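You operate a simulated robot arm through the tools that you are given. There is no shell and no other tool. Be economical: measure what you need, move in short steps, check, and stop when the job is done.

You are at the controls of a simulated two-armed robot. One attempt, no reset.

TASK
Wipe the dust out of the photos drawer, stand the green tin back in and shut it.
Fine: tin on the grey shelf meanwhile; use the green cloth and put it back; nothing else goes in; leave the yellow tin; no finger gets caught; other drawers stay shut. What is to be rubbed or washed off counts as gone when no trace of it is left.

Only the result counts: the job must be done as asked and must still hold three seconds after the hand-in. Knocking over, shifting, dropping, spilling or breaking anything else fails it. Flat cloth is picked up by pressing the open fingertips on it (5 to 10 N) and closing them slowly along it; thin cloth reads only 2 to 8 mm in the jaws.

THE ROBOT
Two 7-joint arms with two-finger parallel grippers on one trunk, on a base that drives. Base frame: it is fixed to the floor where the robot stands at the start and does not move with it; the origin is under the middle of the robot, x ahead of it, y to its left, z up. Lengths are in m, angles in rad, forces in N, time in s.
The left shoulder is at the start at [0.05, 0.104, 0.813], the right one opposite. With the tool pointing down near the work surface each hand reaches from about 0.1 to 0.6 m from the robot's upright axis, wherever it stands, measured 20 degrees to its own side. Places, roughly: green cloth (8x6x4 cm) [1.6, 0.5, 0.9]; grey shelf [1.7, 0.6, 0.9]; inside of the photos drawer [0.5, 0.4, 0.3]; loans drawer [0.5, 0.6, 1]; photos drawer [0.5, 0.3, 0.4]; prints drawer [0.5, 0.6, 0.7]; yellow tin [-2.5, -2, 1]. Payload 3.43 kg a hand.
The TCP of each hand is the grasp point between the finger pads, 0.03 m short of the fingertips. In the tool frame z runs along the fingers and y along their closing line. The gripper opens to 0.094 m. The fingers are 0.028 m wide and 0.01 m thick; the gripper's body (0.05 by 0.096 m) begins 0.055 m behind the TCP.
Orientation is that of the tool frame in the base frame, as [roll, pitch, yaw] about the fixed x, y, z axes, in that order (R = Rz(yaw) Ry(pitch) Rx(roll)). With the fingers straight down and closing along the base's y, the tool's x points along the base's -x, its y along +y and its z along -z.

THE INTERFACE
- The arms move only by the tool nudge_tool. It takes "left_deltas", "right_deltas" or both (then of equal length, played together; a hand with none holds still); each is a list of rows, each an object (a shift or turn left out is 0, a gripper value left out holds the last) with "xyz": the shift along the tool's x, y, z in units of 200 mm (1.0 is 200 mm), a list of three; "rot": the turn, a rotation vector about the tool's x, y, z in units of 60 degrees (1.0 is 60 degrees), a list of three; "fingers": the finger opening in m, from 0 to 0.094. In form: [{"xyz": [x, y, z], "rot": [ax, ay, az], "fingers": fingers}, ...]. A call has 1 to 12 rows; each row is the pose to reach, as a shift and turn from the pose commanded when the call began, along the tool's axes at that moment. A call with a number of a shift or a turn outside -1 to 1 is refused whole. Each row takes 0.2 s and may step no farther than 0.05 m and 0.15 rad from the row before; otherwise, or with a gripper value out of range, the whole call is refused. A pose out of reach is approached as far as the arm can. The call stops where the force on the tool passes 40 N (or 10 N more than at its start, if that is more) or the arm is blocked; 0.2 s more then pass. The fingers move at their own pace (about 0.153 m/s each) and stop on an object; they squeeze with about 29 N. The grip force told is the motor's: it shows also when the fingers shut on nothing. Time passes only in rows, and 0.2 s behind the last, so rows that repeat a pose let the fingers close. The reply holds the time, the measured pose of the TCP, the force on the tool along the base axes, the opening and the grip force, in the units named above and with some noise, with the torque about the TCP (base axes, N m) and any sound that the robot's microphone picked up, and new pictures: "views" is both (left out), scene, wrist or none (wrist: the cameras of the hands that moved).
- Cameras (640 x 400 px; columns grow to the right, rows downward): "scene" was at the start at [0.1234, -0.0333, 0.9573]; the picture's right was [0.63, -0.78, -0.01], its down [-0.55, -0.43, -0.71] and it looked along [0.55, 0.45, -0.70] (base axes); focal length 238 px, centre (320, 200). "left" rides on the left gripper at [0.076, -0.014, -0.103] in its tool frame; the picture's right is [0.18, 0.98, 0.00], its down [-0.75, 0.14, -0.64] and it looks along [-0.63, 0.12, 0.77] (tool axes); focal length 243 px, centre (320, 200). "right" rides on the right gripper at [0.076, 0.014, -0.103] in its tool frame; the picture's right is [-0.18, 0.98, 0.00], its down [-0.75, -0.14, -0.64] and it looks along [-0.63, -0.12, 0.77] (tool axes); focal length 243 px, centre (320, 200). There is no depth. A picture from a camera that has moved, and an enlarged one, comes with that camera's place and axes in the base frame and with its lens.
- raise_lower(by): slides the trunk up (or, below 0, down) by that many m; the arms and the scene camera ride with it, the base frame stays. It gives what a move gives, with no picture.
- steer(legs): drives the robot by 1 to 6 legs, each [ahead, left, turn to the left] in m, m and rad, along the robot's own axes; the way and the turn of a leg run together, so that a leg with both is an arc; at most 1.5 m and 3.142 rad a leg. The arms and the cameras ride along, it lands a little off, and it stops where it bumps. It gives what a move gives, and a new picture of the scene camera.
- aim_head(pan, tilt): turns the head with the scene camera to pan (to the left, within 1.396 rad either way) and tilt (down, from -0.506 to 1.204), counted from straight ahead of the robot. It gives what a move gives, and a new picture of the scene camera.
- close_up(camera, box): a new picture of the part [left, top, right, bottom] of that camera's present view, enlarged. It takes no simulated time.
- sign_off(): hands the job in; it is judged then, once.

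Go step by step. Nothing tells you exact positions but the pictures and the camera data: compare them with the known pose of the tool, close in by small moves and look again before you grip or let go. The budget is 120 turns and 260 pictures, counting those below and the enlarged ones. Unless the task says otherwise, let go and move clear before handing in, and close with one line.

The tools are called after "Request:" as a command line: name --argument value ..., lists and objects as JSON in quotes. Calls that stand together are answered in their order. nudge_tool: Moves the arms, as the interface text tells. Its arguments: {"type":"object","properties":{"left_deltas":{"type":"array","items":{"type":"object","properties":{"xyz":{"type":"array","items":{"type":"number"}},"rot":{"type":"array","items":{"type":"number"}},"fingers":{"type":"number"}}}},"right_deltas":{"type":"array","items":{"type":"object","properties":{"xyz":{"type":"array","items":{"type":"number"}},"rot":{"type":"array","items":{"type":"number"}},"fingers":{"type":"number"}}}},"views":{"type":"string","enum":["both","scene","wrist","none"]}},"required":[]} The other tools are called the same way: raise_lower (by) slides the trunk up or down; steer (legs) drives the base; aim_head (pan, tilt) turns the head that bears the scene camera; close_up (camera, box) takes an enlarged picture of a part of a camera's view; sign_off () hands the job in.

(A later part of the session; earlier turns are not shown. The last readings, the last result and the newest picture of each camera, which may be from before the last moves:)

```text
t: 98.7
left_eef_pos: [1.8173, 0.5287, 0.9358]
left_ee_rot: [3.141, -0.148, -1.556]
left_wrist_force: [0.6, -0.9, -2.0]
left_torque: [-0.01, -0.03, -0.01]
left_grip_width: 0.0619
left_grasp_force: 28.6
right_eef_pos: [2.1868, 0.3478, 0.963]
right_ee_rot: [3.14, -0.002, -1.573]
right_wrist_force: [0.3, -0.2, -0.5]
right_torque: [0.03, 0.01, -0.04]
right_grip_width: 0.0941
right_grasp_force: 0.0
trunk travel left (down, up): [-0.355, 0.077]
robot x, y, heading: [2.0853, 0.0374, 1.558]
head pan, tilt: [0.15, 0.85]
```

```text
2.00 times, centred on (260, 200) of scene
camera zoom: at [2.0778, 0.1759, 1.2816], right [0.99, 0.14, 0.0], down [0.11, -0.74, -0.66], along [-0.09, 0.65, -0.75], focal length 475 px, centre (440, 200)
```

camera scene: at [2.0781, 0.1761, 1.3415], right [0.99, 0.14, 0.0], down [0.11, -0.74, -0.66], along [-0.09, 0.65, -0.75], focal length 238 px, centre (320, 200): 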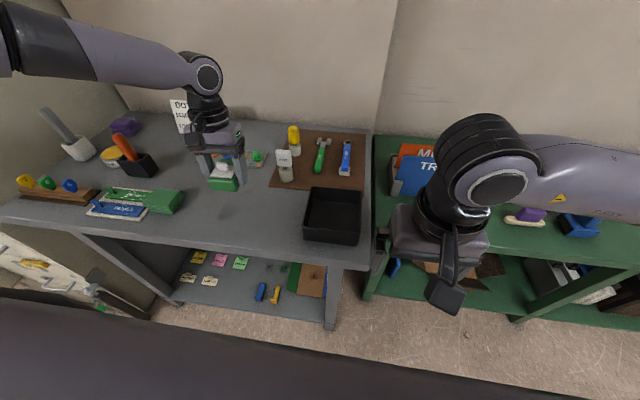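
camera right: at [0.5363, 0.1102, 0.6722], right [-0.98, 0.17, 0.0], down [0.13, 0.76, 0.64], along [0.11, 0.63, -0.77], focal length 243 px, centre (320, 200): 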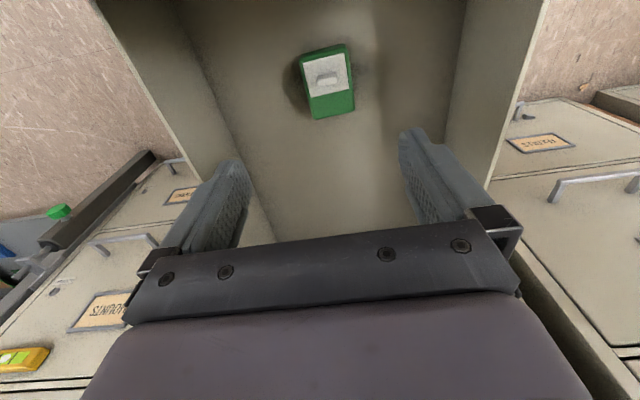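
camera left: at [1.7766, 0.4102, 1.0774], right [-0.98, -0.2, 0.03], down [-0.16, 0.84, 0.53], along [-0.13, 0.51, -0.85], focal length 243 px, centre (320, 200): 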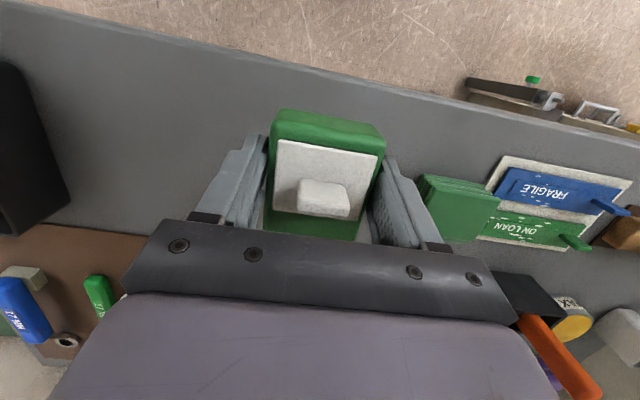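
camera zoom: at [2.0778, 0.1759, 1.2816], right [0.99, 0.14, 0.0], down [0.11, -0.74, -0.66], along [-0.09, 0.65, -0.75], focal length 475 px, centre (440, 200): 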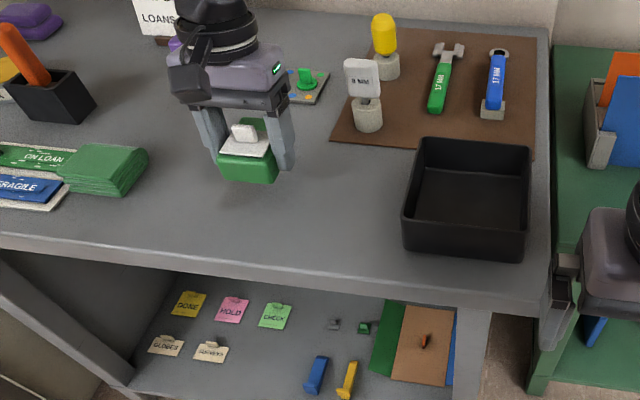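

Clear area below the tin. Lowering in small steps until it touches.

Request:
nudge_tool --left_deltas '[{"xyz": [-0.0075, 0, 0.05]}, {"xyz": [-0.015, 0, 0.1]}, {"xyz": [-0.022, 0, 0.15]}]' --views "wrist"

```text
t: 99.5
left_eef_pos: [1.8156, 0.5268, 0.9064]
left_ee_rot: [-3.139, -0.145, -1.554]
left_wrist_force: [-0.8, 0.6, -2.0]
left_torque: [0.02, 0.03, -0.01]
left_grip_width: 0.0622
left_grasp_force: 28.7
left hand out of reach, approached as far as the arm can: row 3
right_eef_pos: [2.1851, 0.3475, 0.9638]
right_ee_rot: [3.139, -0.001, -1.574]
right_wrist_force: [0.5, -0.4, 0.2]
right_torque: [-0.02, 0.01, 0.0]
right_grip_width: 0.094
right_grasp_force: 0.1
trunk travel left (down, up): [-0.355, 0.077]
robot x, y, heading: [2.0856, 0.0367, 1.566]
head pan, tilt: [0.15, 0.85]
camera left: at [1.8303, 0.4661, 1.0187], right [-0.98, -0.2, 0.03], down [-0.16, 0.84, 0.53], along [-0.13, 0.51, -0.85], focal length 243 px, centre (320, 200)
```

left: 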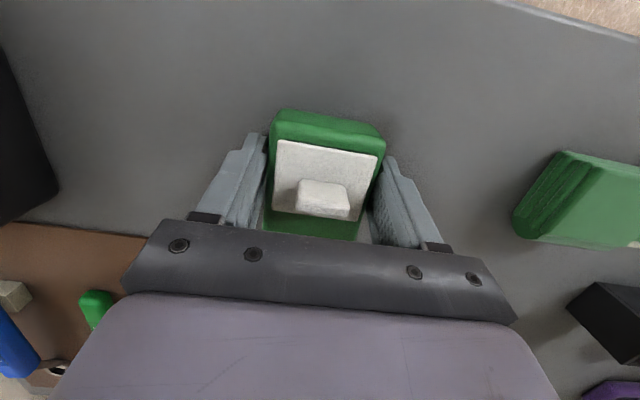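

Request:
nudge_tool --right_deltas '[{"xyz": [0.1, 0, -0.2]}, {"xyz": [0.2, 0, -0.4]}]' --views "none"

Request:
raise_lower --by -0.02

Request:
raise_lower --by -0.01

```text
t: 100.1
left_eef_pos: [1.8154, 0.5242, 0.9064]
left_ee_rot: [-3.14, -0.145, -1.555]
left_wrist_force: [0.7, 0.2, -1.4]
left_torque: [-0.02, 0.03, 0.01]
left_grip_width: 0.0617
left_grasp_force: 29.2
right_eef_pos: [2.1867, 0.3091, 1.0411]
right_ee_rot: [-3.141, -0.003, -1.574]
right_wrist_force: [0.2, 0.8, -0.1]
right_torque: [0.0, 0.0, -0.01]
right_grip_width: 0.094
right_grasp_force: 0.0
trunk travel left (down, up): [-0.355, 0.077]
robot x, y, heading: [2.089, 0.0411, 1.562]
head pan, tilt: [0.15, 0.85]
```

```text
t: 100.8
left_eef_pos: [1.8162, 0.5264, 0.8909]
left_ee_rot: [-3.141, -0.136, -1.553]
left_wrist_force: [-7.5, -0.7, 31.5]
left_torque: [-0.12, 0.44, -0.13]
left_grip_width: 0.0621
left_grasp_force: 29.2
right_eef_pos: [2.1867, 0.3062, 1.0227]
right_ee_rot: [-3.141, 0.002, -1.573]
right_wrist_force: [-0.1, 0.1, -0.1]
right_torque: [0.02, 0.01, 0.02]
right_grip_width: 0.0942
right_grasp_force: 0.1
trunk travel left (down, up): [-0.335, 0.097]
robot x, y, heading: [2.0879, 0.0405, 1.564]
head pan, tilt: [0.15, 0.85]
```

```text
t: 101.1
left_eef_pos: [1.8158, 0.5268, 0.8907]
left_ee_rot: [-3.14, -0.136, -1.552]
left_wrist_force: [-0.6, -4.4, 12.8]
left_torque: [-0.15, 0.35, 0.14]
left_grip_width: 0.0617
left_grasp_force: 29.5
right_eef_pos: [2.1869, 0.308, 1.0194]
right_ee_rot: [3.14, 0.0, -1.571]
right_wrist_force: [0.6, -0.7, -0.2]
right_torque: [-0.04, 0.02, 0.0]
right_grip_width: 0.0939
right_grasp_force: 0.0
trunk travel left (down, up): [-0.334, 0.098]
robot x, y, heading: [2.0865, 0.0419, 1.566]
head pan, tilt: [0.15, 0.85]
stopped: the force on the tool passed its limit at 48 N (the readings are from after the stop); the commanded pose is now the measured one
```

The tin is on the bench (bench top ≈0.855). Release and lift clear.

Request:
nudge_tool --left_deltas '[{"fingers": 0.062}, {"fingers": 0.075}, {"fingers": 0.094}, {"fingers": 0.094}, {"xyz": [0.015, 0, -0.1], "fingers": 0.094}, {"xyz": [0.03, 0, -0.2], "fingers": 0.094}, {"xyz": [0.045, 0, -0.3], "fingers": 0.094}, {"xyz": [0.06, 0, -0.45], "fingers": 0.094}]' --views "both"

```text
t: 102.9
left_eef_pos: [1.816, 0.5267, 0.9795]
left_ee_rot: [-3.14, -0.138, -1.556]
left_wrist_force: [0.0, 0.1, 0.5]
left_torque: [0.01, 0.0, 0.0]
left_grip_width: 0.0939
left_grasp_force: 0.2
right_eef_pos: [2.1859, 0.3095, 1.0204]
right_ee_rot: [3.141, -0.002, -1.574]
right_wrist_force: [0.0, -0.5, -0.3]
right_torque: [-0.01, -0.02, -0.05]
right_grip_width: 0.094
right_grasp_force: 0.0
trunk travel left (down, up): [-0.334, 0.098]
robot x, y, heading: [2.0888, 0.037, 1.563]
head pan, tilt: [0.15, 0.85]
camera scene: at [2.0778, 0.1758, 1.2606], right [0.99, 0.14, 0.0], down [0.11, -0.74, -0.66], along [-0.09, 0.65, -0.75], focal length 238 px, centre (320, 200)
camera left: at [1.8303, 0.4672, 1.0925], right [-0.98, -0.2, 0.02], down [-0.16, 0.83, 0.53], along [-0.13, 0.52, -0.85], focal length 243 px, centre (320, 200)
```

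scene: 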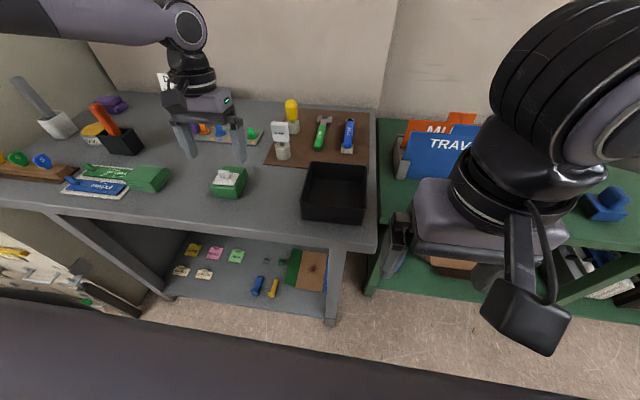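
left: 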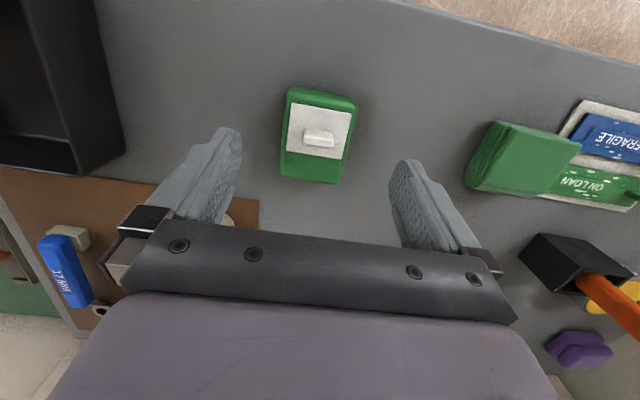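

Tin stands safely. Now the cloth at ≈(1.63, 0.51): I'll grip it across its short side (along y), so rotate the left hand by 90°, then shift the base left.

Request:
nudge_tool --left_deltas '[{"xyz": [0.03, 0, -0.2], "rot": [0, -0.066, 0]}, {"xyz": [0.06, 0, -0.35], "rot": [0, -0.132, 0]}]' --views "none"

Request:
nudge_tool --left_deltas '[{"rot": [0, 0, -0.12]}, {"rot": [0, 0, -0.24]}, {"rot": [0, 0, -0.36]}, {"rot": [0, 0, -0.48]}, {"rot": [0, 0, -0.6]}, {"rot": [0, 0, -0.72]}, {"rot": [0, 0, -0.84]}, {"rot": [0, 0, -0.96]}]' --views "none"

```text
t: 103.5
left_eef_pos: [1.8146, 0.5249, 1.0526]
left_ee_rot: [-3.141, 0.002, -1.555]
left_wrist_force: [0.5, -0.2, -0.1]
left_torque: [0.02, 0.01, 0.0]
left_grip_width: 0.0939
left_grasp_force: 0.1
right_eef_pos: [2.1879, 0.3079, 1.0193]
right_ee_rot: [3.14, -0.002, -1.573]
right_wrist_force: [0.8, 0.7, 0.1]
right_torque: [0.0, 0.02, 0.02]
right_grip_width: 0.094
right_grasp_force: 0.1
trunk travel left (down, up): [-0.334, 0.098]
robot x, y, heading: [2.0872, 0.0391, 1.564]
head pan, tilt: [0.15, 0.85]
```

```text
t: 105.3
left_eef_pos: [1.8158, 0.5268, 1.0516]
left_ee_rot: [-3.14, 0.001, -0.546]
left_wrist_force: [-0.2, -0.3, -0.1]
left_torque: [0.04, 0.02, 0.0]
left_grip_width: 0.0939
left_grasp_force: 0.1
right_eef_pos: [2.1857, 0.3084, 1.0212]
right_ee_rot: [3.14, -0.002, -1.573]
right_wrist_force: [0.0, 1.1, 0.8]
right_torque: [0.01, 0.01, -0.03]
right_grip_width: 0.094
right_grasp_force: 0.0
trunk travel left (down, up): [-0.334, 0.098]
robot x, y, heading: [2.0895, 0.0386, 1.564]
head pan, tilt: [0.15, 0.85]
```

Request:
nudge_tool --left_deltas '[{"rot": [0, 0, -0.12]}, {"rot": [0, 0, -0.24]}, {"rot": [0, 0, -0.36]}, {"rot": [0, 0, -0.48]}]' --views "none"

Request:
steer --legs '[[0, 0.2, 0]]'

Request:
close_up --camera "left" --box '[0, 0, 640, 400]'

```text
t: 106.3
left_eef_pos: [1.816, 0.5266, 1.051]
left_ee_rot: [-3.141, -0.003, -0.042]
left_wrist_force: [0.8, -0.3, -0.1]
left_torque: [-0.04, 0.05, -0.04]
left_grip_width: 0.0941
left_grasp_force: 0.1
right_eef_pos: [2.1867, 0.3098, 1.0196]
right_ee_rot: [3.139, -0.003, -1.573]
right_wrist_force: [-0.2, -0.2, -0.2]
right_torque: [0.0, -0.01, -0.04]
right_grip_width: 0.0938
right_grasp_force: 0.1
trunk travel left (down, up): [-0.334, 0.098]
robot x, y, heading: [2.0864, 0.0331, 1.566]
head pan, tilt: [0.15, 0.85]
```

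```text
t: 108.7
left_eef_pos: [1.6179, 0.5274, 1.0513]
left_ee_rot: [3.141, -0.001, -0.05]
left_wrist_force: [-0.1, -0.4, 0.6]
left_torque: [0.01, -0.02, 0.01]
left_grip_width: 0.0941
left_grasp_force: 0.1
right_eef_pos: [1.9897, 0.3104, 1.021]
right_ee_rot: [-3.14, -0.002, -1.575]
right_wrist_force: [-1.1, -0.3, 0.3]
right_torque: [-0.01, -0.02, -0.01]
right_grip_width: 0.094
right_grasp_force: 0.0
trunk travel left (down, up): [-0.334, 0.098]
robot x, y, heading: [1.8875, 0.0437, 1.56]
head pan, tilt: [0.15, 0.85]
camera scene: at [1.8801, 0.1774, 1.2606], right [0.99, 0.14, 0.0], down [0.11, -0.74, -0.66], along [-0.09, 0.65, -0.75], focal length 238 px, centre (320, 200)
```

scene: 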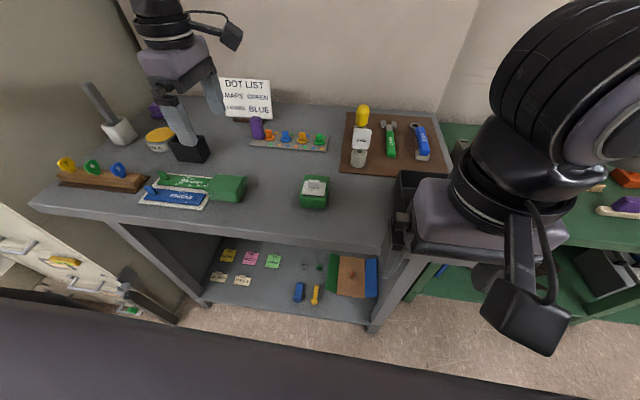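

```text
1.00 times, centred on (320, 200) of left (not enlarged: the box is as wide or as high as the picture)
camera zoom: at [1.6948, 0.5398, 1.1533], right [0.14, -0.99, 0.0], down [-0.76, -0.11, 0.64], along [-0.63, -0.09, -0.77], focal length 243 px, centre (320, 200)
```

zoom: 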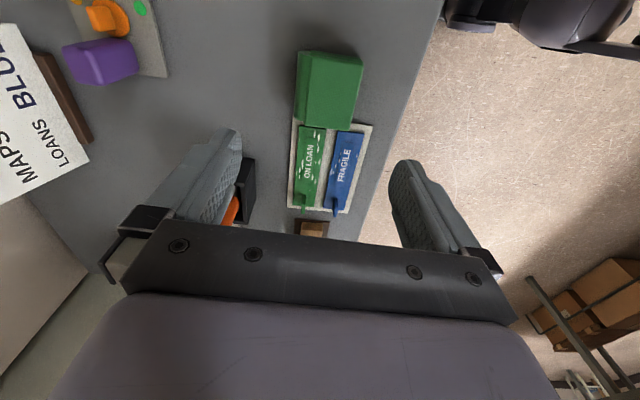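

Cloth centre ≈(1.63, 0.52), aligned. Descending part-way.

Request:
nudge_tool --left_deltas '[{"xyz": [0.08, 0.026, 0.1]}, {"xyz": [0.08, 0.026, 0.25]}, {"xyz": [0.08, 0.026, 0.4]}, {"xyz": [0.08, 0.026, 0.5]}]' --views "both"

```text
t: 109.7
left_eef_pos: [1.6349, 0.5219, 0.95]
left_ee_rot: [3.141, -0.002, -0.048]
left_wrist_force: [0.3, -0.1, 0.3]
left_torque: [0.0, 0.04, 0.01]
left_grip_width: 0.094
left_grasp_force: 0.1
right_eef_pos: [1.9882, 0.3099, 1.0207]
right_ee_rot: [3.141, -0.002, -1.575]
right_wrist_force: [0.2, 0.5, -0.1]
right_torque: [-0.03, 0.0, 0.0]
right_grip_width: 0.094
right_grasp_force: 0.0
trunk travel left (down, up): [-0.334, 0.098]
robot x, y, heading: [1.8919, 0.0441, 1.561]
head pan, tilt: [0.15, 0.85]
camera scene: at [1.8802, 0.1776, 1.2606], right [0.99, 0.14, 0.0], down [0.11, -0.74, -0.66], along [-0.09, 0.65, -0.75], focal length 238 px, centre (320, 200)
camera left: at [1.7113, 0.5339, 1.0521], right [0.14, -0.99, 0.0], down [-0.76, -0.1, 0.64], along [-0.64, -0.09, -0.77], focal length 243 px, centre (320, 200)
```

scene: 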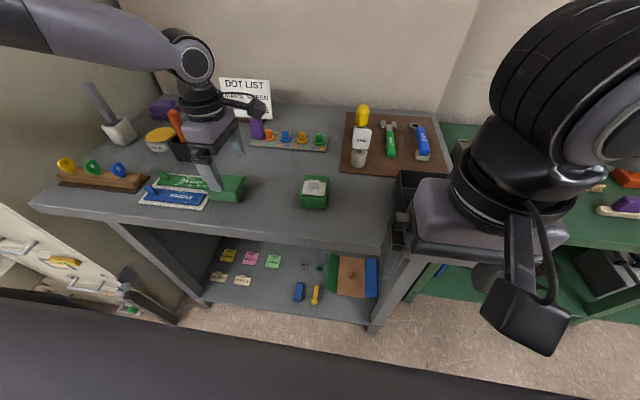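
left: 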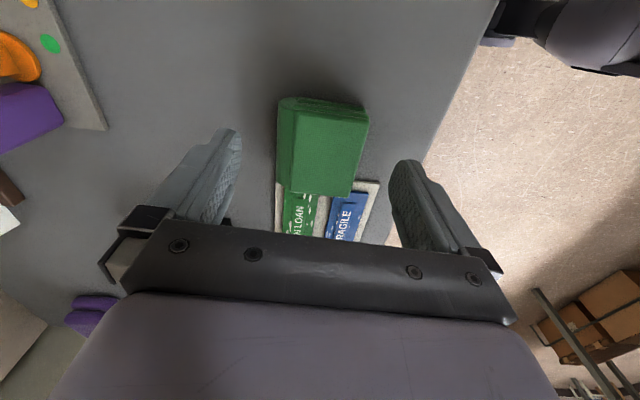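

Clear on both sides. Descending to tips ≈1.5 cm above the bench and closing on the cloth.

Request:
nudge_tool --left_deltas '[{"xyz": [-0.03, 0.03, 0.1]}, {"xyz": [-0.03, 0.03, 0.2]}, {"xyz": [-0.03, 0.03, 0.25]}, {"xyz": [-0.03, 0.03, 0.25], "fingers": 0.07}, {"xyz": [-0.03, 0.03, 0.25], "fingers": 0.05}, {"xyz": [-0.03, 0.03, 0.25], "fingers": 0.03}, {"xyz": [-0.03, 0.03, 0.25], "fingers": 0.02}, {"xyz": [-0.03, 0.03, 0.25], "fingers": 0.02}]' --views "wrist"

```text
t: 111.5
left_eef_pos: [1.6289, 0.5179, 0.9009]
left_ee_rot: [-3.141, -0.002, -0.049]
left_wrist_force: [1.1, 1.4, -0.5]
left_torque: [-0.01, 0.04, 0.06]
left_grip_width: 0.0555
left_grasp_force: 28.8
right_eef_pos: [1.99, 0.3099, 1.0196]
right_ee_rot: [3.139, -0.003, -1.575]
right_wrist_force: [-0.3, -0.6, -0.1]
right_torque: [-0.04, 0.05, 0.02]
right_grip_width: 0.0941
right_grasp_force: 0.0
trunk travel left (down, up): [-0.334, 0.098]
robot x, y, heading: [1.8853, 0.0438, 1.561]
head pan, tilt: [0.15, 0.85]
camera left: at [1.7051, 0.5284, 1.0029], right [0.14, -0.99, 0.0], down [-0.76, -0.1, 0.64], along [-0.64, -0.09, -0.77], focal length 243 px, centre (320, 200)
```

left: 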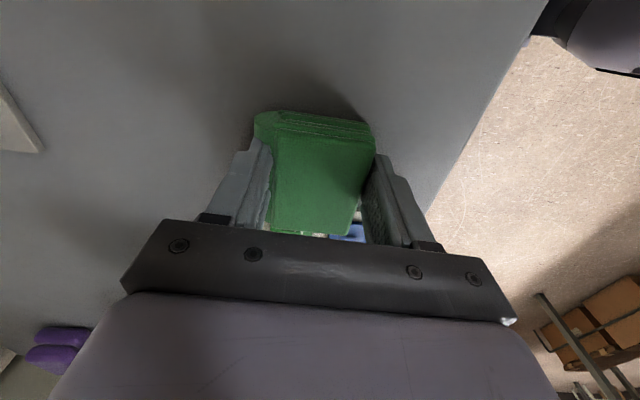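

Cloth gripped at 55 mm. Lifting and checking.

Request:
nudge_tool --left_deltas '[{"xyz": [0, 0, -0.1]}, {"xyz": [0, 0, -0.25]}, {"xyz": [0, 0, -0.45]}, {"xyz": [0, 0, -0.65]}]' --views "both"

```text
t: 112.5
left_eef_pos: [1.6299, 0.5161, 1.0304]
left_ee_rot: [-3.14, -0.001, -0.049]
left_wrist_force: [0.4, -0.2, 0.0]
left_torque: [-0.03, -0.04, 0.01]
left_grip_width: 0.0552
left_grasp_force: 28.9
right_eef_pos: [1.99, 0.31, 1.02]
right_ee_rot: [3.14, -0.001, -1.577]
right_wrist_force: [0.2, 0.8, 0.4]
right_torque: [-0.02, 0.03, 0.03]
right_grip_width: 0.0942
right_grasp_force: 0.1
trunk travel left (down, up): [-0.334, 0.098]
robot x, y, heading: [1.8916, 0.0405, 1.564]
head pan, tilt: [0.15, 0.85]
camera scene: at [1.8804, 0.1772, 1.2606], right [0.99, 0.14, 0.0], down [0.11, -0.74, -0.66], along [-0.09, 0.65, -0.75], focal length 238 px, centre (320, 200)
camera left: at [1.7053, 0.5279, 1.1326], right [0.14, -0.99, 0.0], down [-0.76, -0.1, 0.64], along [-0.64, -0.09, -0.77], focal length 243 px, centre (320, 200)
```

scene: 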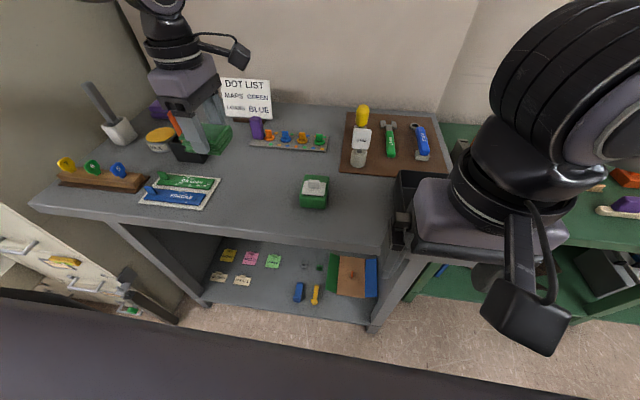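
left: 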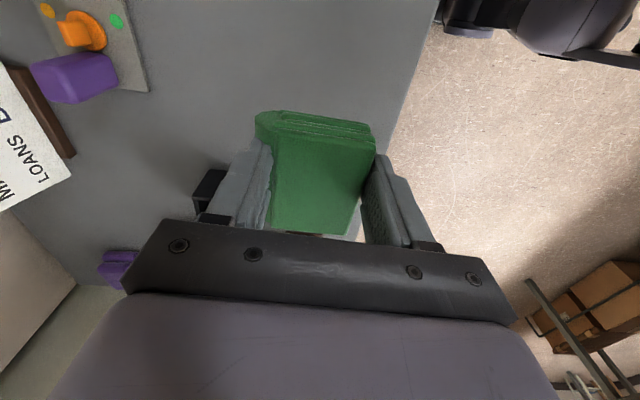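

Cloth is held, stamps undisturbed. Driving back to the side-on stance at the drawer.

Request:
steer --legs '[[-0.6, 0, 0], [0, 0, -1.56], [-1.43, 0, 0]]'

```text
t: 126.3
left_eef_pos: [0.9216, -0.3104, 1.0293]
left_ee_rot: [-3.14, -0.002, -1.591]
left_wrist_force: [-1.2, 0.0, 0.6]
left_torque: [0.01, 0.01, -0.02]
left_grip_width: 0.0548
left_grasp_force: 28.7
right_eef_pos: [0.7247, -0.6757, 1.0213]
right_ee_rot: [-3.142, -0.003, -3.118]
right_wrist_force: [1.4, -1.3, -1.1]
right_torque: [0.0, 0.04, -0.05]
right_grip_width: 0.0941
right_grasp_force: 0.1
trunk travel left (down, up): [-0.334, 0.098]
robot x, y, heading: [0.4512, -0.5852, 0.016]
head pan, tilt: [0.15, 0.85]
camera scene: at [0.5896, -0.5679, 1.2606], right [0.17, -0.99, 0.0], down [-0.74, -0.13, -0.66], along [0.65, 0.11, -0.75], focal length 238 px, centre (320, 200)
```

scene: 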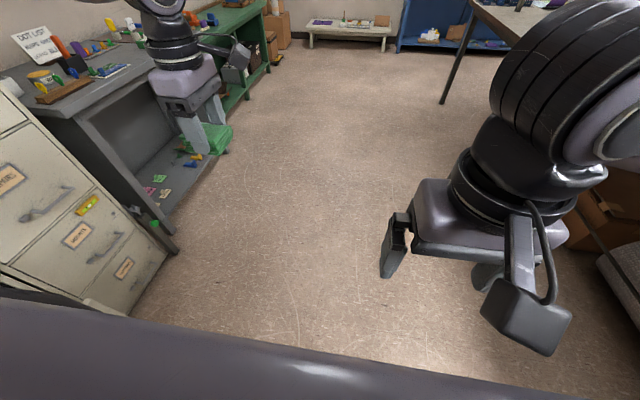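

Request:
steer --legs '[[0, 0.31, -0.016]]'

Request:
nudge_tool --left_deltas '[{"xyz": [0, 0, 0.2]}, {"xyz": [0, 0, 0.4]}, {"xyz": [0, 0, 0.6]}, {"xyz": [0, 0, 0.8]}, {"xyz": [-0.1, 0.15, 0.95]}, {"xyz": [-0.2, 0.3, 1.0]}, {"xyz": [-0.3, 0.45, 1.0]}, {"xyz": [-0.4, 0.6, 1.0]}, {"xyz": [-0.5, 0.75, 1.0]}, {"xyz": [-0.6, 0.92, 1.0]}]' --views "none"

```text
t: 129.7
left_eef_pos: [0.9237, -0.0063, 1.0299]
left_ee_rot: [3.141, -0.001, -1.611]
left_wrist_force: [-0.6, -0.2, -0.6]
left_torque: [-0.01, -0.01, 0.03]
left_grip_width: 0.0548
left_grasp_force: 28.7
right_eef_pos: [0.7207, -0.3695, 1.0208]
right_ee_rot: [3.141, -0.004, -3.14]
right_wrist_force: [-0.6, -0.4, 0.0]
right_torque: [0.01, 0.01, -0.02]
right_grip_width: 0.0941
right_grasp_force: 0.0
trunk travel left (down, up): [-0.334, 0.098]
robot x, y, heading: [0.4508, -0.2695, 0.0]
head pan, tilt: [0.15, 0.85]
camera scene: at [0.587, -0.2578, 1.2606], right [0.15, -0.99, 0.0], down [-0.74, -0.11, -0.66], along [0.65, 0.1, -0.75], focal length 238 px, centre (320, 200)
```

scene: 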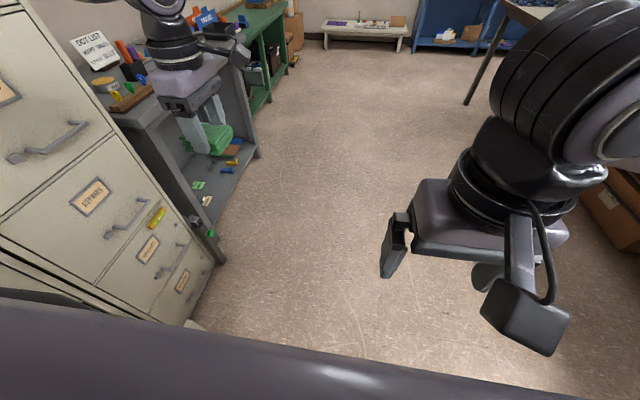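

```text
t: 131.9
left_eef_pos: [0.7432, 0.1226, 0.8281]
left_ee_rot: [-3.14, -0.001, -1.612]
left_wrist_force: [-0.4, 0.2, -0.6]
left_torque: [-0.04, 0.0, -0.01]
left_grip_width: 0.0549
left_grasp_force: 29.2
right_eef_pos: [0.7204, -0.3689, 1.0199]
right_ee_rot: [3.14, -0.002, -3.139]
right_wrist_force: [0.3, 0.1, -0.4]
right_torque: [-0.03, 0.01, 0.0]
right_grip_width: 0.0939
right_grasp_force: 0.0
trunk travel left (down, up): [-0.334, 0.098]
robot x, y, heading: [0.4524, -0.2718, -0.002]
head pan, tilt: [0.15, 0.85]
```

Request:
nudge_tool --left_deltas '[{"xyz": [-0.1, 0.1, 0.12]}, {"xyz": [-0.2, 0.2, 0.24]}, {"xyz": [-0.3, 0.33, 0.36]}, {"xyz": [-0.4, 0.46, 0.48]}, {"xyz": [-0.5, 0.6, 0.5]}, {"xyz": [-0.6, 0.75, 0.5]}, {"xyz": [-0.6, 0.88, 0.5]}, {"xyz": [-0.6, 0.96, 0.5]}]' --views "wrist"

```text
t: 133.7
left_eef_pos: [0.558, 0.2484, 0.7295]
left_ee_rot: [-3.141, -0.003, -1.612]
left_wrist_force: [0.4, -0.5, -0.9]
left_torque: [0.01, 0.01, 0.01]
left_grip_width: 0.055
left_grasp_force: 28.8
right_eef_pos: [0.72, -0.3678, 1.0199]
right_ee_rot: [3.139, -0.003, -3.138]
right_wrist_force: [0.2, 0.1, -0.7]
right_torque: [0.02, 0.0, 0.0]
right_grip_width: 0.094
right_grasp_force: 0.1
trunk travel left (down, up): [-0.334, 0.098]
robot x, y, heading: [0.4477, -0.271, -0.002]
head pan, tilt: [0.15, 0.85]
camera left: at [0.5687, 0.173, 0.8326], right [-0.99, -0.14, 0.0], down [-0.11, 0.76, 0.64], along [-0.09, 0.63, -0.77], focal length 243 px, centre (320, 200)
```

left: 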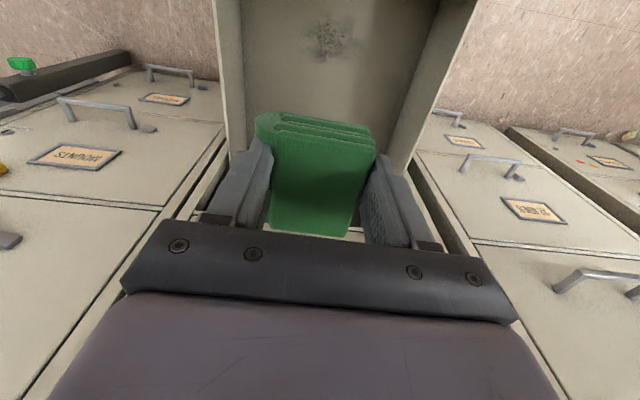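

Dust patch centre ≈(0.54, 0.228), ~10×7 cm. The camera housing would touch the front panel in this yaw, so I turn the hand to yaw π (camera toward −x, wall is farther there).

Request:
nudge_tool --left_deltas '[{"rot": [0, 0, 0.12]}, {"rot": [0, 0, 0.24]}, {"rot": [0, 0, 0.36]}, {"rot": [0, 0, 0.48]}, {"rot": [0, 0, 0.6]}, {"rot": [0, 0, 0.72]}, {"rot": [0, 0, 0.84]}, {"rot": [0, 0, 0.96]}]' --views "none"

Request:
nudge_tool --left_deltas '[{"rot": [0, 0, 0.12]}, {"rot": [0, 0, 0.24]}, {"rot": [0, 0, 0.36]}, {"rot": [0, 0, 0.5]}]' --views "wrist"

```text
t: 135.5
left_eef_pos: [0.5567, 0.2483, 0.7296]
left_ee_rot: [-3.139, 0.001, -2.62]
left_wrist_force: [-0.6, 0.7, -0.6]
left_torque: [-0.03, 0.02, 0.0]
left_grip_width: 0.055
left_grasp_force: 28.8
right_eef_pos: [0.7192, -0.3693, 1.0207]
right_ee_rot: [3.14, -0.001, -3.137]
right_wrist_force: [0.3, -0.4, -0.2]
right_torque: [0.04, 0.0, -0.02]
right_grip_width: 0.0941
right_grasp_force: 0.0
trunk travel left (down, up): [-0.334, 0.098]
robot x, y, heading: [0.4501, -0.2694, 0.005]
head pan, tilt: [0.15, 0.85]
```

```text
t: 136.5
left_eef_pos: [0.5565, 0.2469, 0.7289]
left_ee_rot: [-3.14, -0.001, -3.141]
left_wrist_force: [-0.3, -0.2, 0.8]
left_torque: [-0.02, 0.0, 0.01]
left_grip_width: 0.055
left_grasp_force: 29.0
right_eef_pos: [0.7208, -0.3679, 1.0199]
right_ee_rot: [3.14, -0.001, -3.138]
right_wrist_force: [0.2, -0.4, 0.1]
right_torque: [0.0, -0.03, -0.04]
right_grip_width: 0.094
right_grasp_force: 0.0
trunk travel left (down, up): [-0.334, 0.098]
robot x, y, heading: [0.4486, -0.2688, 0.001]
head pan, tilt: [0.15, 0.85]
camera left: at [0.4811, 0.2342, 0.8315], right [-0.18, 0.98, 0.0], down [0.75, 0.14, 0.64], along [0.63, 0.12, -0.77], focal length 243 px, centre (320, 200)
```

left: 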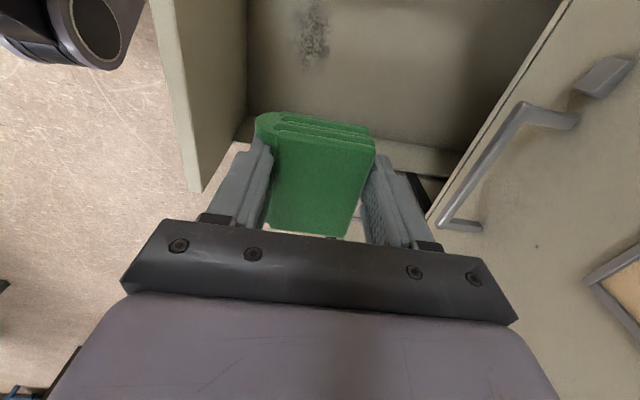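

Dust spans about x 0.49–0.57, y 0.20–0.26. Centre over it and lower the trunk.

Request:
nudge_tool --left_deltas '[{"xyz": [0.13, -0.06, 0]}]' --views "none"

Request:
raise_lower --by -0.22

Request:
nudge_tool --left_deltas '[{"xyz": [0, 0, 0.15]}, {"xyz": [0, 0, 0.3]}, {"xyz": [0, 0, 0.45]}, {"xyz": [0, 0, 0.55]}]' --views "wrist"

```text
t: 136.9
left_eef_pos: [0.531, 0.2339, 0.7283]
left_ee_rot: [-3.14, 0.001, -3.14]
left_wrist_force: [0.6, 0.8, 0.4]
left_torque: [-0.01, -0.02, 0.01]
left_grip_width: 0.055
left_grasp_force: 29.2
right_eef_pos: [0.7199, -0.368, 1.0206]
right_ee_rot: [-3.142, -0.002, -3.138]
right_wrist_force: [-0.1, -0.1, 0.6]
right_torque: [-0.01, 0.0, 0.04]
right_grip_width: 0.094
right_grasp_force: 0.2
trunk travel left (down, up): [-0.334, 0.098]
robot x, y, heading: [0.4492, -0.2717, 0.001]
head pan, tilt: [0.15, 0.85]
```

```text
t: 139.2
left_eef_pos: [0.5313, 0.2344, 0.5089]
left_ee_rot: [-3.139, 0.0, -3.139]
left_wrist_force: [-0.2, -0.4, -1.8]
left_torque: [0.01, 0.01, 0.03]
left_grip_width: 0.0548
left_grasp_force: 29.1
right_eef_pos: [0.7198, -0.368, 0.8006]
right_ee_rot: [3.14, -0.001, -3.139]
right_wrist_force: [-0.2, 0.7, 0.3]
right_torque: [-0.01, -0.02, 0.02]
right_grip_width: 0.0939
right_grasp_force: 0.1
trunk travel left (down, up): [-0.114, 0.318]
robot x, y, heading: [0.4522, -0.2711, 0.005]
head pan, tilt: [0.15, 0.85]
```

```text
t: 140.2
left_eef_pos: [0.5329, 0.2368, 0.3978]
left_ee_rot: [-3.141, 0.001, -3.14]
left_wrist_force: [-1.3, 0.1, -0.6]
left_torque: [-0.01, 0.0, 0.0]
left_grip_width: 0.0549
left_grasp_force: 29.2
right_eef_pos: [0.7209, -0.3676, 0.7999]
right_ee_rot: [3.139, -0.002, -3.139]
right_wrist_force: [-0.4, 0.6, 0.5]
right_torque: [-0.02, -0.02, 0.03]
right_grip_width: 0.0937
right_grasp_force: 0.0
trunk travel left (down, up): [-0.114, 0.318]
robot x, y, heading: [0.4482, -0.272, -0.002]
head pan, tilt: [0.15, 0.85]
camera left: at [0.4564, 0.2231, 0.5002], right [-0.19, 0.98, 0.0], down [0.75, 0.14, 0.64], along [0.63, 0.12, -0.77], focal length 243 px, centre (320, 200)
```

left: 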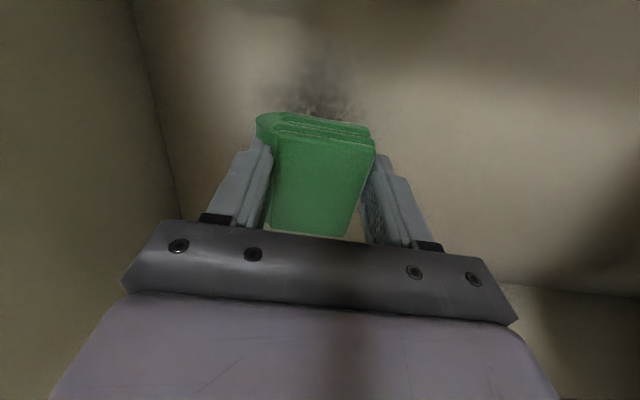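

Request:
nudge_tool --left_deltas '[{"xyz": [0, 0, 0.05]}, {"xyz": [0, 0, 0.1]}, {"xyz": [0, 0, 0.14]}, {"xyz": [0, 0, 0.165]}]' --views "none"

```text
t: 141.2
left_eef_pos: [0.5316, 0.2366, 0.3662]
left_ee_rot: [-3.139, -0.001, -3.141]
left_wrist_force: [-0.1, -0.1, -0.6]
left_torque: [0.0, -0.02, -0.01]
left_grip_width: 0.055
left_grasp_force: 29.8
right_eef_pos: [0.7216, -0.369, 0.8004]
right_ee_rot: [3.14, -0.003, -3.138]
right_wrist_force: [0.2, 0.6, 0.0]
right_torque: [0.02, -0.03, 0.0]
right_grip_width: 0.0938
right_grasp_force: 0.0
trunk travel left (down, up): [-0.114, 0.318]
robot x, y, heading: [0.449, -0.2703, 0.0]
head pan, tilt: [0.15, 0.85]
```

Request:
nudge_tool --left_deltas '[{"xyz": [0, 0, 0.02]}, {"xyz": [0, 0, 0.035]}, {"xyz": [0, 0, 0.05]}]' --views "none"

```text
t: 141.9
left_eef_pos: [0.5322, 0.237, 0.3606]
left_ee_rot: [3.141, 0.003, -3.14]
left_wrist_force: [-2.2, -4.2, 31.9]
left_torque: [-0.19, 0.11, -0.01]
left_grip_width: 0.055
left_grasp_force: 28.7
right_eef_pos: [0.721, -0.3697, 0.7997]
right_ee_rot: [3.138, -0.001, -3.139]
right_wrist_force: [-0.1, -0.1, 0.2]
right_torque: [0.0, 0.04, -0.04]
right_grip_width: 0.0939
right_grasp_force: 0.1
trunk travel left (down, up): [-0.114, 0.318]
robot x, y, heading: [0.4507, -0.2703, -0.004]
head pan, tilt: [0.15, 0.85]
stopped in row 3 (left hand): the force on the tool passed its limit at 48 N (the readings are from after the stop); the commanded pose is now the measured one
```

Contact at TCP z≈0.361. Easing off 1.5 mm and starting to rub in strips.

Request:
nudge_tool --left_deltas '[{"xyz": [0, 0, -0.008]}, {"xyz": [0.12, 0, -0.008]}, {"xyz": [0.22, 0, -0.008]}, {"xyz": [0.1, 0, -0.008]}, {"xyz": [-0.06, 0, -0.008]}, {"xyz": [-0.22, 0, -0.008]}, {"xyz": [-0.22, -0.08, -0.008]}, {"xyz": [-0.06, -0.08, -0.008]}, {"xyz": [0.1, -0.08, -0.008]}, {"xyz": [0.22, -0.08, -0.008]}, {"xyz": [0.22, -0.15, -0.008]}, {"xyz": [0.06, -0.15, -0.008]}]' --views "wrist"

```text
t: 144.5
left_eef_pos: [0.5171, 0.2056, 0.3599]
left_ee_rot: [3.141, -0.003, -3.137]
left_wrist_force: [-6.9, -2.1, 21.4]
left_torque: [0.07, 0.15, 0.15]
left_grip_width: 0.0548
left_grasp_force: 29.1
right_eef_pos: [0.7194, -0.3696, 0.7996]
right_ee_rot: [3.137, -0.002, -3.137]
right_wrist_force: [0.3, 1.0, -0.7]
right_torque: [-0.06, -0.02, 0.04]
right_grip_width: 0.0939
right_grasp_force: 0.0
trunk travel left (down, up): [-0.114, 0.318]
robot x, y, heading: [0.4506, -0.2704, 0.001]
head pan, tilt: [0.15, 0.85]
camera left: at [0.4409, 0.1921, 0.4633], right [-0.19, 0.98, 0.0], down [0.75, 0.14, 0.64], along [0.63, 0.12, -0.77], focal length 243 px, centre (320, 200)
```

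left: 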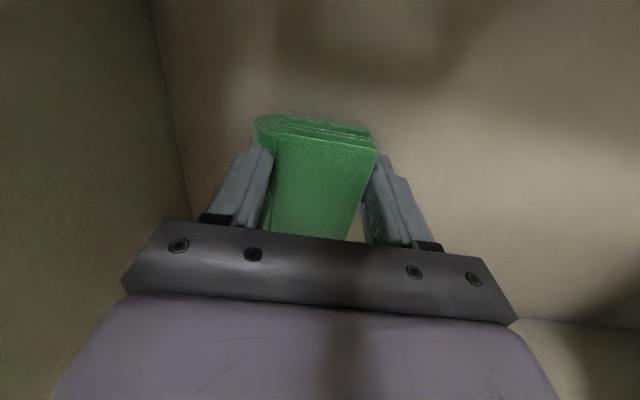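

Request:
nudge_tool --left_deltas '[{"xyz": [-0.15, 0, 0]}, {"xyz": [-0.3, 0, 0]}, {"xyz": [-0.3, 0.12, 0]}, {"xyz": [-0.08, 0.12, 0]}, {"xyz": [0.14, 0.12, 0]}, {"xyz": [0.14, 0.23, 0]}, {"xyz": [-0.08, 0.23, 0]}, {"xyz": [-0.3, 0.23, 0]}, {"xyz": [-0.3, 0.32, 0]}, {"xyz": [-0.08, 0.32, 0]}, {"xyz": [0.14, 0.32, 0]}, {"xyz": [0.14, 0.2, 0]}]' --views "none"

Request:
nudge_tool --left_deltas '[{"xyz": [0, -0.2, 0]}, {"xyz": [-0.22, -0.2, 0]}, {"xyz": [-0.44, -0.2, 0]}, {"xyz": [-0.44, -0.08, -0.2]}, {"xyz": [-0.3, 0.1, -0.4]}, {"xyz": [-0.1, 0.2, -0.6]}, {"xyz": [0, 0.3, -0.8]}]' --views "wrist"

```text
t: 145.2
left_eef_pos: [0.5785, 0.2104, 0.3614]
left_ee_rot: [-3.141, 0.001, -3.139]
left_wrist_force: [-3.8, -2.5, 27.8]
left_torque: [0.29, 0.33, 0.07]
left_grip_width: 0.0551
left_grasp_force: 28.9
right_eef_pos: [0.7202, -0.3701, 0.8004]
right_ee_rot: [3.138, -0.003, -3.137]
right_wrist_force: [0.3, 0.1, 0.3]
right_torque: [0.02, -0.01, -0.02]
right_grip_width: 0.0942
right_grasp_force: 0.2
trunk travel left (down, up): [-0.114, 0.318]
robot x, y, heading: [0.446, -0.2704, 0.0]
head pan, tilt: [0.15, 0.85]
stopped in row 3 (left hand): the force on the tool passed its limit at 46 N (the readings are from after the stop); the commanded pose is now the measured one
```

```text
refused: row 5 steps farther than a row can; nothing moved
```

Force limit reached at the strip end; easing off 1.5 mm and continuing.

Request:
nudge_tool --left_deltas '[{"xyz": [0, 0, -0.008]}, {"xyz": [0, 0.1, -0.008]}, {"xyz": [0.2, 0.1, -0.008]}, {"xyz": [0.42, 0.1, -0.008]}, {"xyz": [0.42, 0.22, -0.008]}, {"xyz": [0.2, 0.22, -0.008]}, {"xyz": [0, 0.22, -0.008]}, {"xyz": [0, 0.3, -0.008]}, {"xyz": [0.2, 0.3, -0.008]}, {"xyz": [0.42, 0.3, -0.008]}, {"xyz": [0.42, 0.15, -0.008]}, {"xyz": [0.42, 0, -0.008]}]' --views "none"

```text
t: 147.8
left_eef_pos: [0.4965, 0.2083, 0.3608]
left_ee_rot: [-3.137, 0.001, -3.138]
left_wrist_force: [-1.4, 1.0, 4.3]
left_torque: [0.13, 0.14, -0.01]
left_grip_width: 0.0549
left_grasp_force: 28.5
right_eef_pos: [0.7208, -0.3697, 0.7997]
right_ee_rot: [3.138, -0.002, -3.136]
right_wrist_force: [0.0, -0.1, 0.2]
right_torque: [0.02, -0.01, 0.0]
right_grip_width: 0.094
right_grasp_force: 0.0
trunk travel left (down, up): [-0.114, 0.318]
robot x, y, heading: [0.4506, -0.2693, 0.003]
head pan, tilt: [0.15, 0.85]
```

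Request:
nudge_tool --left_deltas '[{"xyz": [0, 0, -0.2]}, {"xyz": [0, 0, -0.4]}, {"xyz": [0, 0.05, -0.6]}, {"xyz": [0, 0.1, -0.8]}, {"xyz": [0, 0.1, -1.0]}]' --views "wrist"

Request:
close_up --camera "left" --box '[200, 0, 420, 130]'

```text
t: 149.0
left_eef_pos: [0.4946, 0.2304, 0.5594]
left_ee_rot: [-3.134, -0.001, -3.137]
left_wrist_force: [0.2, 0.6, -1.0]
left_torque: [0.01, 0.0, 0.02]
left_grip_width: 0.0549
left_grasp_force: 28.8
right_eef_pos: [0.719, -0.368, 0.8]
right_ee_rot: [3.139, -0.002, -3.136]
right_wrist_force: [-0.1, 0.2, 0.3]
right_torque: [-0.02, -0.01, 0.02]
right_grip_width: 0.0944
right_grasp_force: 0.1
trunk travel left (down, up): [-0.114, 0.318]
robot x, y, heading: [0.4473, -0.2735, -0.0]
head pan, tilt: [0.15, 0.85]
camera left: at [0.4182, 0.2157, 0.662], right [-0.19, 0.98, -0.01], down [0.75, 0.15, 0.64], along [0.63, 0.12, -0.77], focal length 243 px, centre (320, 200)
```

left: 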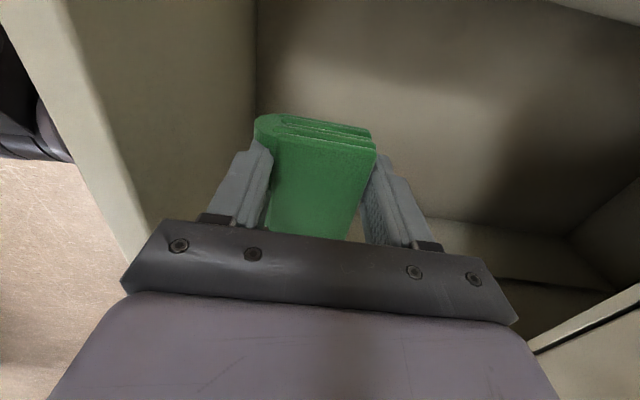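

```text
2.91 times, centred on (310, 65) of left
camera zoom: at [0.4182, 0.2157, 0.662], right [-0.19, 0.98, -0.01], down [0.75, 0.15, 0.64], along [0.63, 0.12, -0.77], focal length 706 px, centre (349, 593)
```

zoom: 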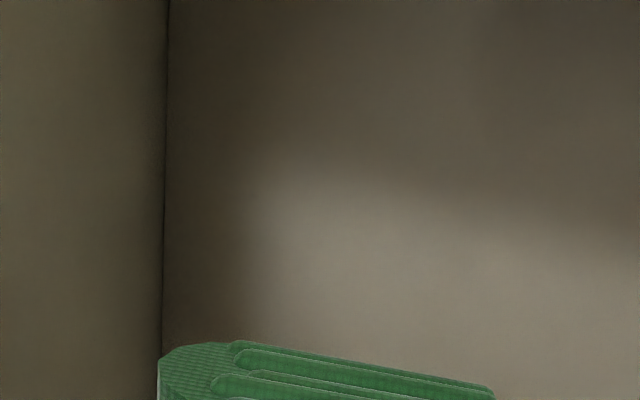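

The visible part looks clean. Raising the trunk for a full view.

Request:
raise_lower --by 0.24

Request:
close_up --camera "left" --box '[140, 0, 520, 240]'

Request:
close_up --camera "left" --box '[230, 0, 430, 125]'

```text
t: 151.5
left_eef_pos: [0.4955, 0.2278, 0.8006]
left_ee_rot: [-3.134, -0.001, -3.137]
left_wrist_force: [-0.6, -0.1, -1.2]
left_torque: [-0.01, -0.02, -0.03]
left_grip_width: 0.055
left_grasp_force: 29.0
right_eef_pos: [0.7199, -0.3693, 1.0399]
right_ee_rot: [3.14, 0.0, -3.138]
right_wrist_force: [0.0, 0.4, 0.0]
right_torque: [-0.02, 0.02, 0.0]
right_grip_width: 0.0938
right_grasp_force: 0.0
trunk travel left (down, up): [-0.354, 0.078]
robot x, y, heading: [0.4446, -0.2678, -0.005]
head pan, tilt: [0.15, 0.85]
```

```text
1.67 times, centred on (330, 120) of left
camera zoom: at [0.4186, 0.216, 0.9016], right [-0.19, 0.98, -0.01], down [0.75, 0.15, 0.64], along [0.63, 0.12, -0.77], focal length 404 px, centre (303, 333)
```

zoom: 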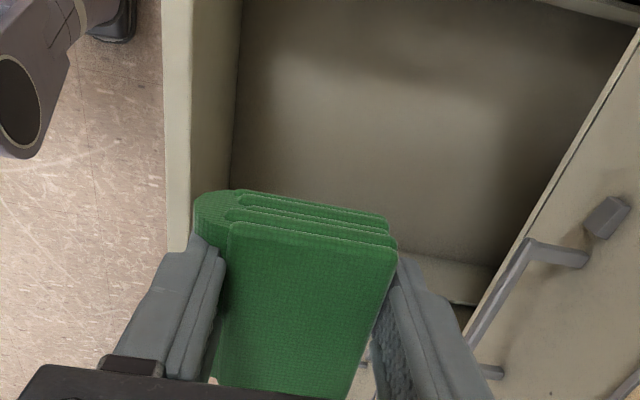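

```text
3.20 times, centred on (330, 62) of left
camera zoom: at [0.4186, 0.216, 0.9016], right [-0.19, 0.98, -0.01], down [0.75, 0.15, 0.64], along [0.63, 0.12, -0.77], focal length 776 px, centre (288, 640)
```

zoom: 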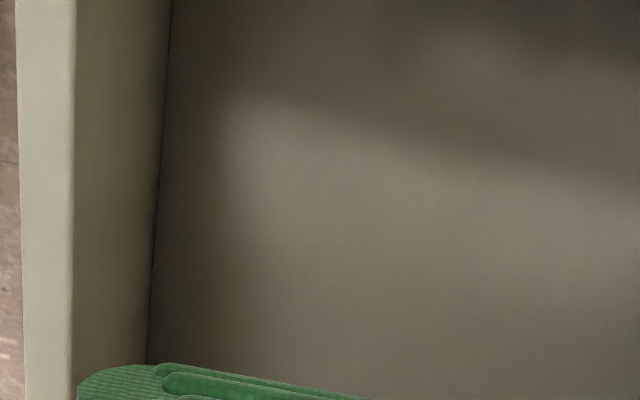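

Looks clean. I'll rotate the hand back (needed for the cloth's place) and check from another angle.

Request:
nudge_tool --left_deltas '[{"rot": [0, 0, -0.12], "xyz": [-0.1, 0.1, 0.1]}, {"rot": [0, 0, -0.24], "xyz": [-0.2, 0.2, 0.2]}, {"rot": [0, 0, -0.36], "xyz": [-0.3, 0.25, 0.3]}, {"rot": [0, 0, -0.48], "xyz": [-0.3, 0.25, 0.3]}, {"rot": [0, 0, -0.6], "xyz": [-0.3, 0.25, 0.3]}, {"rot": [0, 0, -0.72], "xyz": [-0.3, 0.25, 0.3]}, {"rot": [0, 0, -0.84], "xyz": [-0.3, 0.25, 0.3]}, {"rot": [0, 0, -0.96], "xyz": [-0.3, 0.25, 0.3]}]' --views "none"

Request:
nudge_tool --left_deltas '[{"rot": [0, 0, -0.12]}, {"rot": [0, 0, -0.24]}, {"rot": [0, 0, -0.36]}, {"rot": [0, 0, -0.5]}]' --views "none"

Request:
close_up --camera "left" --box '[180, 0, 500, 200]'

Request:
close_up --camera "left" --box '[250, 0, 410, 100]'

```text
t: 153.3
left_eef_pos: [0.5549, 0.2805, 0.7391]
left_ee_rot: [-3.138, -0.006, -2.129]
left_wrist_force: [-0.2, 1.0, -0.4]
left_torque: [-0.02, 0.03, 0.0]
left_grip_width: 0.0548
left_grasp_force: 28.6
right_eef_pos: [0.7203, -0.369, 1.0409]
right_ee_rot: [3.14, -0.004, -3.136]
right_wrist_force: [-0.2, 0.0, -0.9]
right_torque: [0.01, 0.02, 0.01]
right_grip_width: 0.094
right_grasp_force: 0.1
trunk travel left (down, up): [-0.354, 0.078]
robot x, y, heading: [0.4482, -0.2688, 0.001]
head pan, tilt: [0.15, 0.85]
```

```text
t: 154.3
left_eef_pos: [0.5542, 0.2797, 0.7402]
left_ee_rot: [-3.139, -0.006, -1.605]
left_wrist_force: [-0.2, 0.3, -0.3]
left_torque: [-0.04, -0.02, -0.02]
left_grip_width: 0.0549
left_grasp_force: 28.7
right_eef_pos: [0.7187, -0.3691, 1.0402]
right_ee_rot: [3.14, -0.002, -3.137]
right_wrist_force: [-0.3, 0.2, 1.2]
right_torque: [-0.01, -0.02, -0.01]
right_grip_width: 0.0941
right_grasp_force: 0.0
trunk travel left (down, up): [-0.354, 0.078]
robot x, y, heading: [0.4484, -0.2723, -0.005]
head pan, tilt: [0.15, 0.85]
```

```text
2.00 times, centred on (340, 100) of left
camera zoom: at [0.5661, 0.2042, 0.8418], right [-0.99, -0.15, 0.0], down [-0.12, 0.76, 0.64], along [-0.1, 0.63, -0.77], focal length 485 px, centre (280, 400)
```

zoom: 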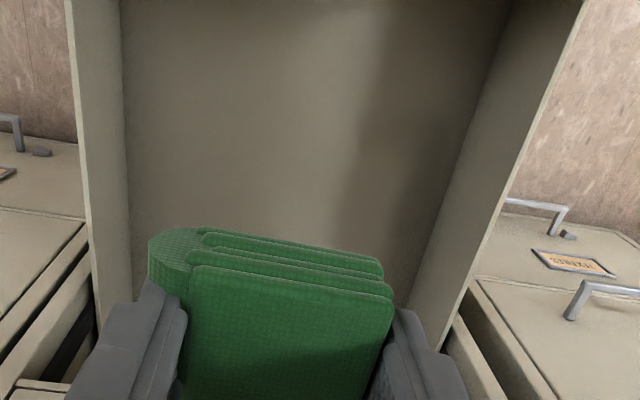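

```text
4.00 times, centred on (330, 50) of left
camera zoom: at [0.5661, 0.2042, 0.8418], right [-0.99, -0.15, 0.0], down [-0.12, 0.76, 0.64], along [-0.1, 0.63, -0.77], focal length 970 px, centre (280, 800)
```

zoom: 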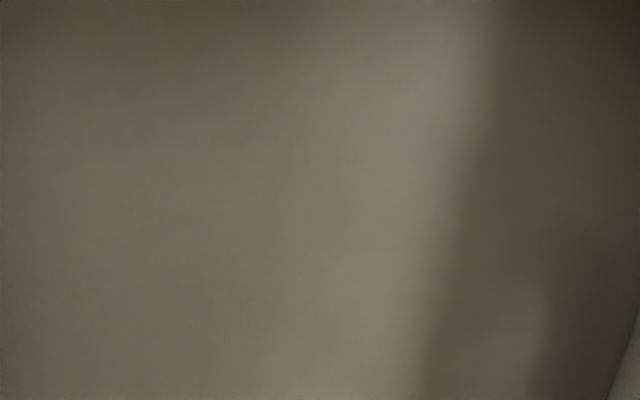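

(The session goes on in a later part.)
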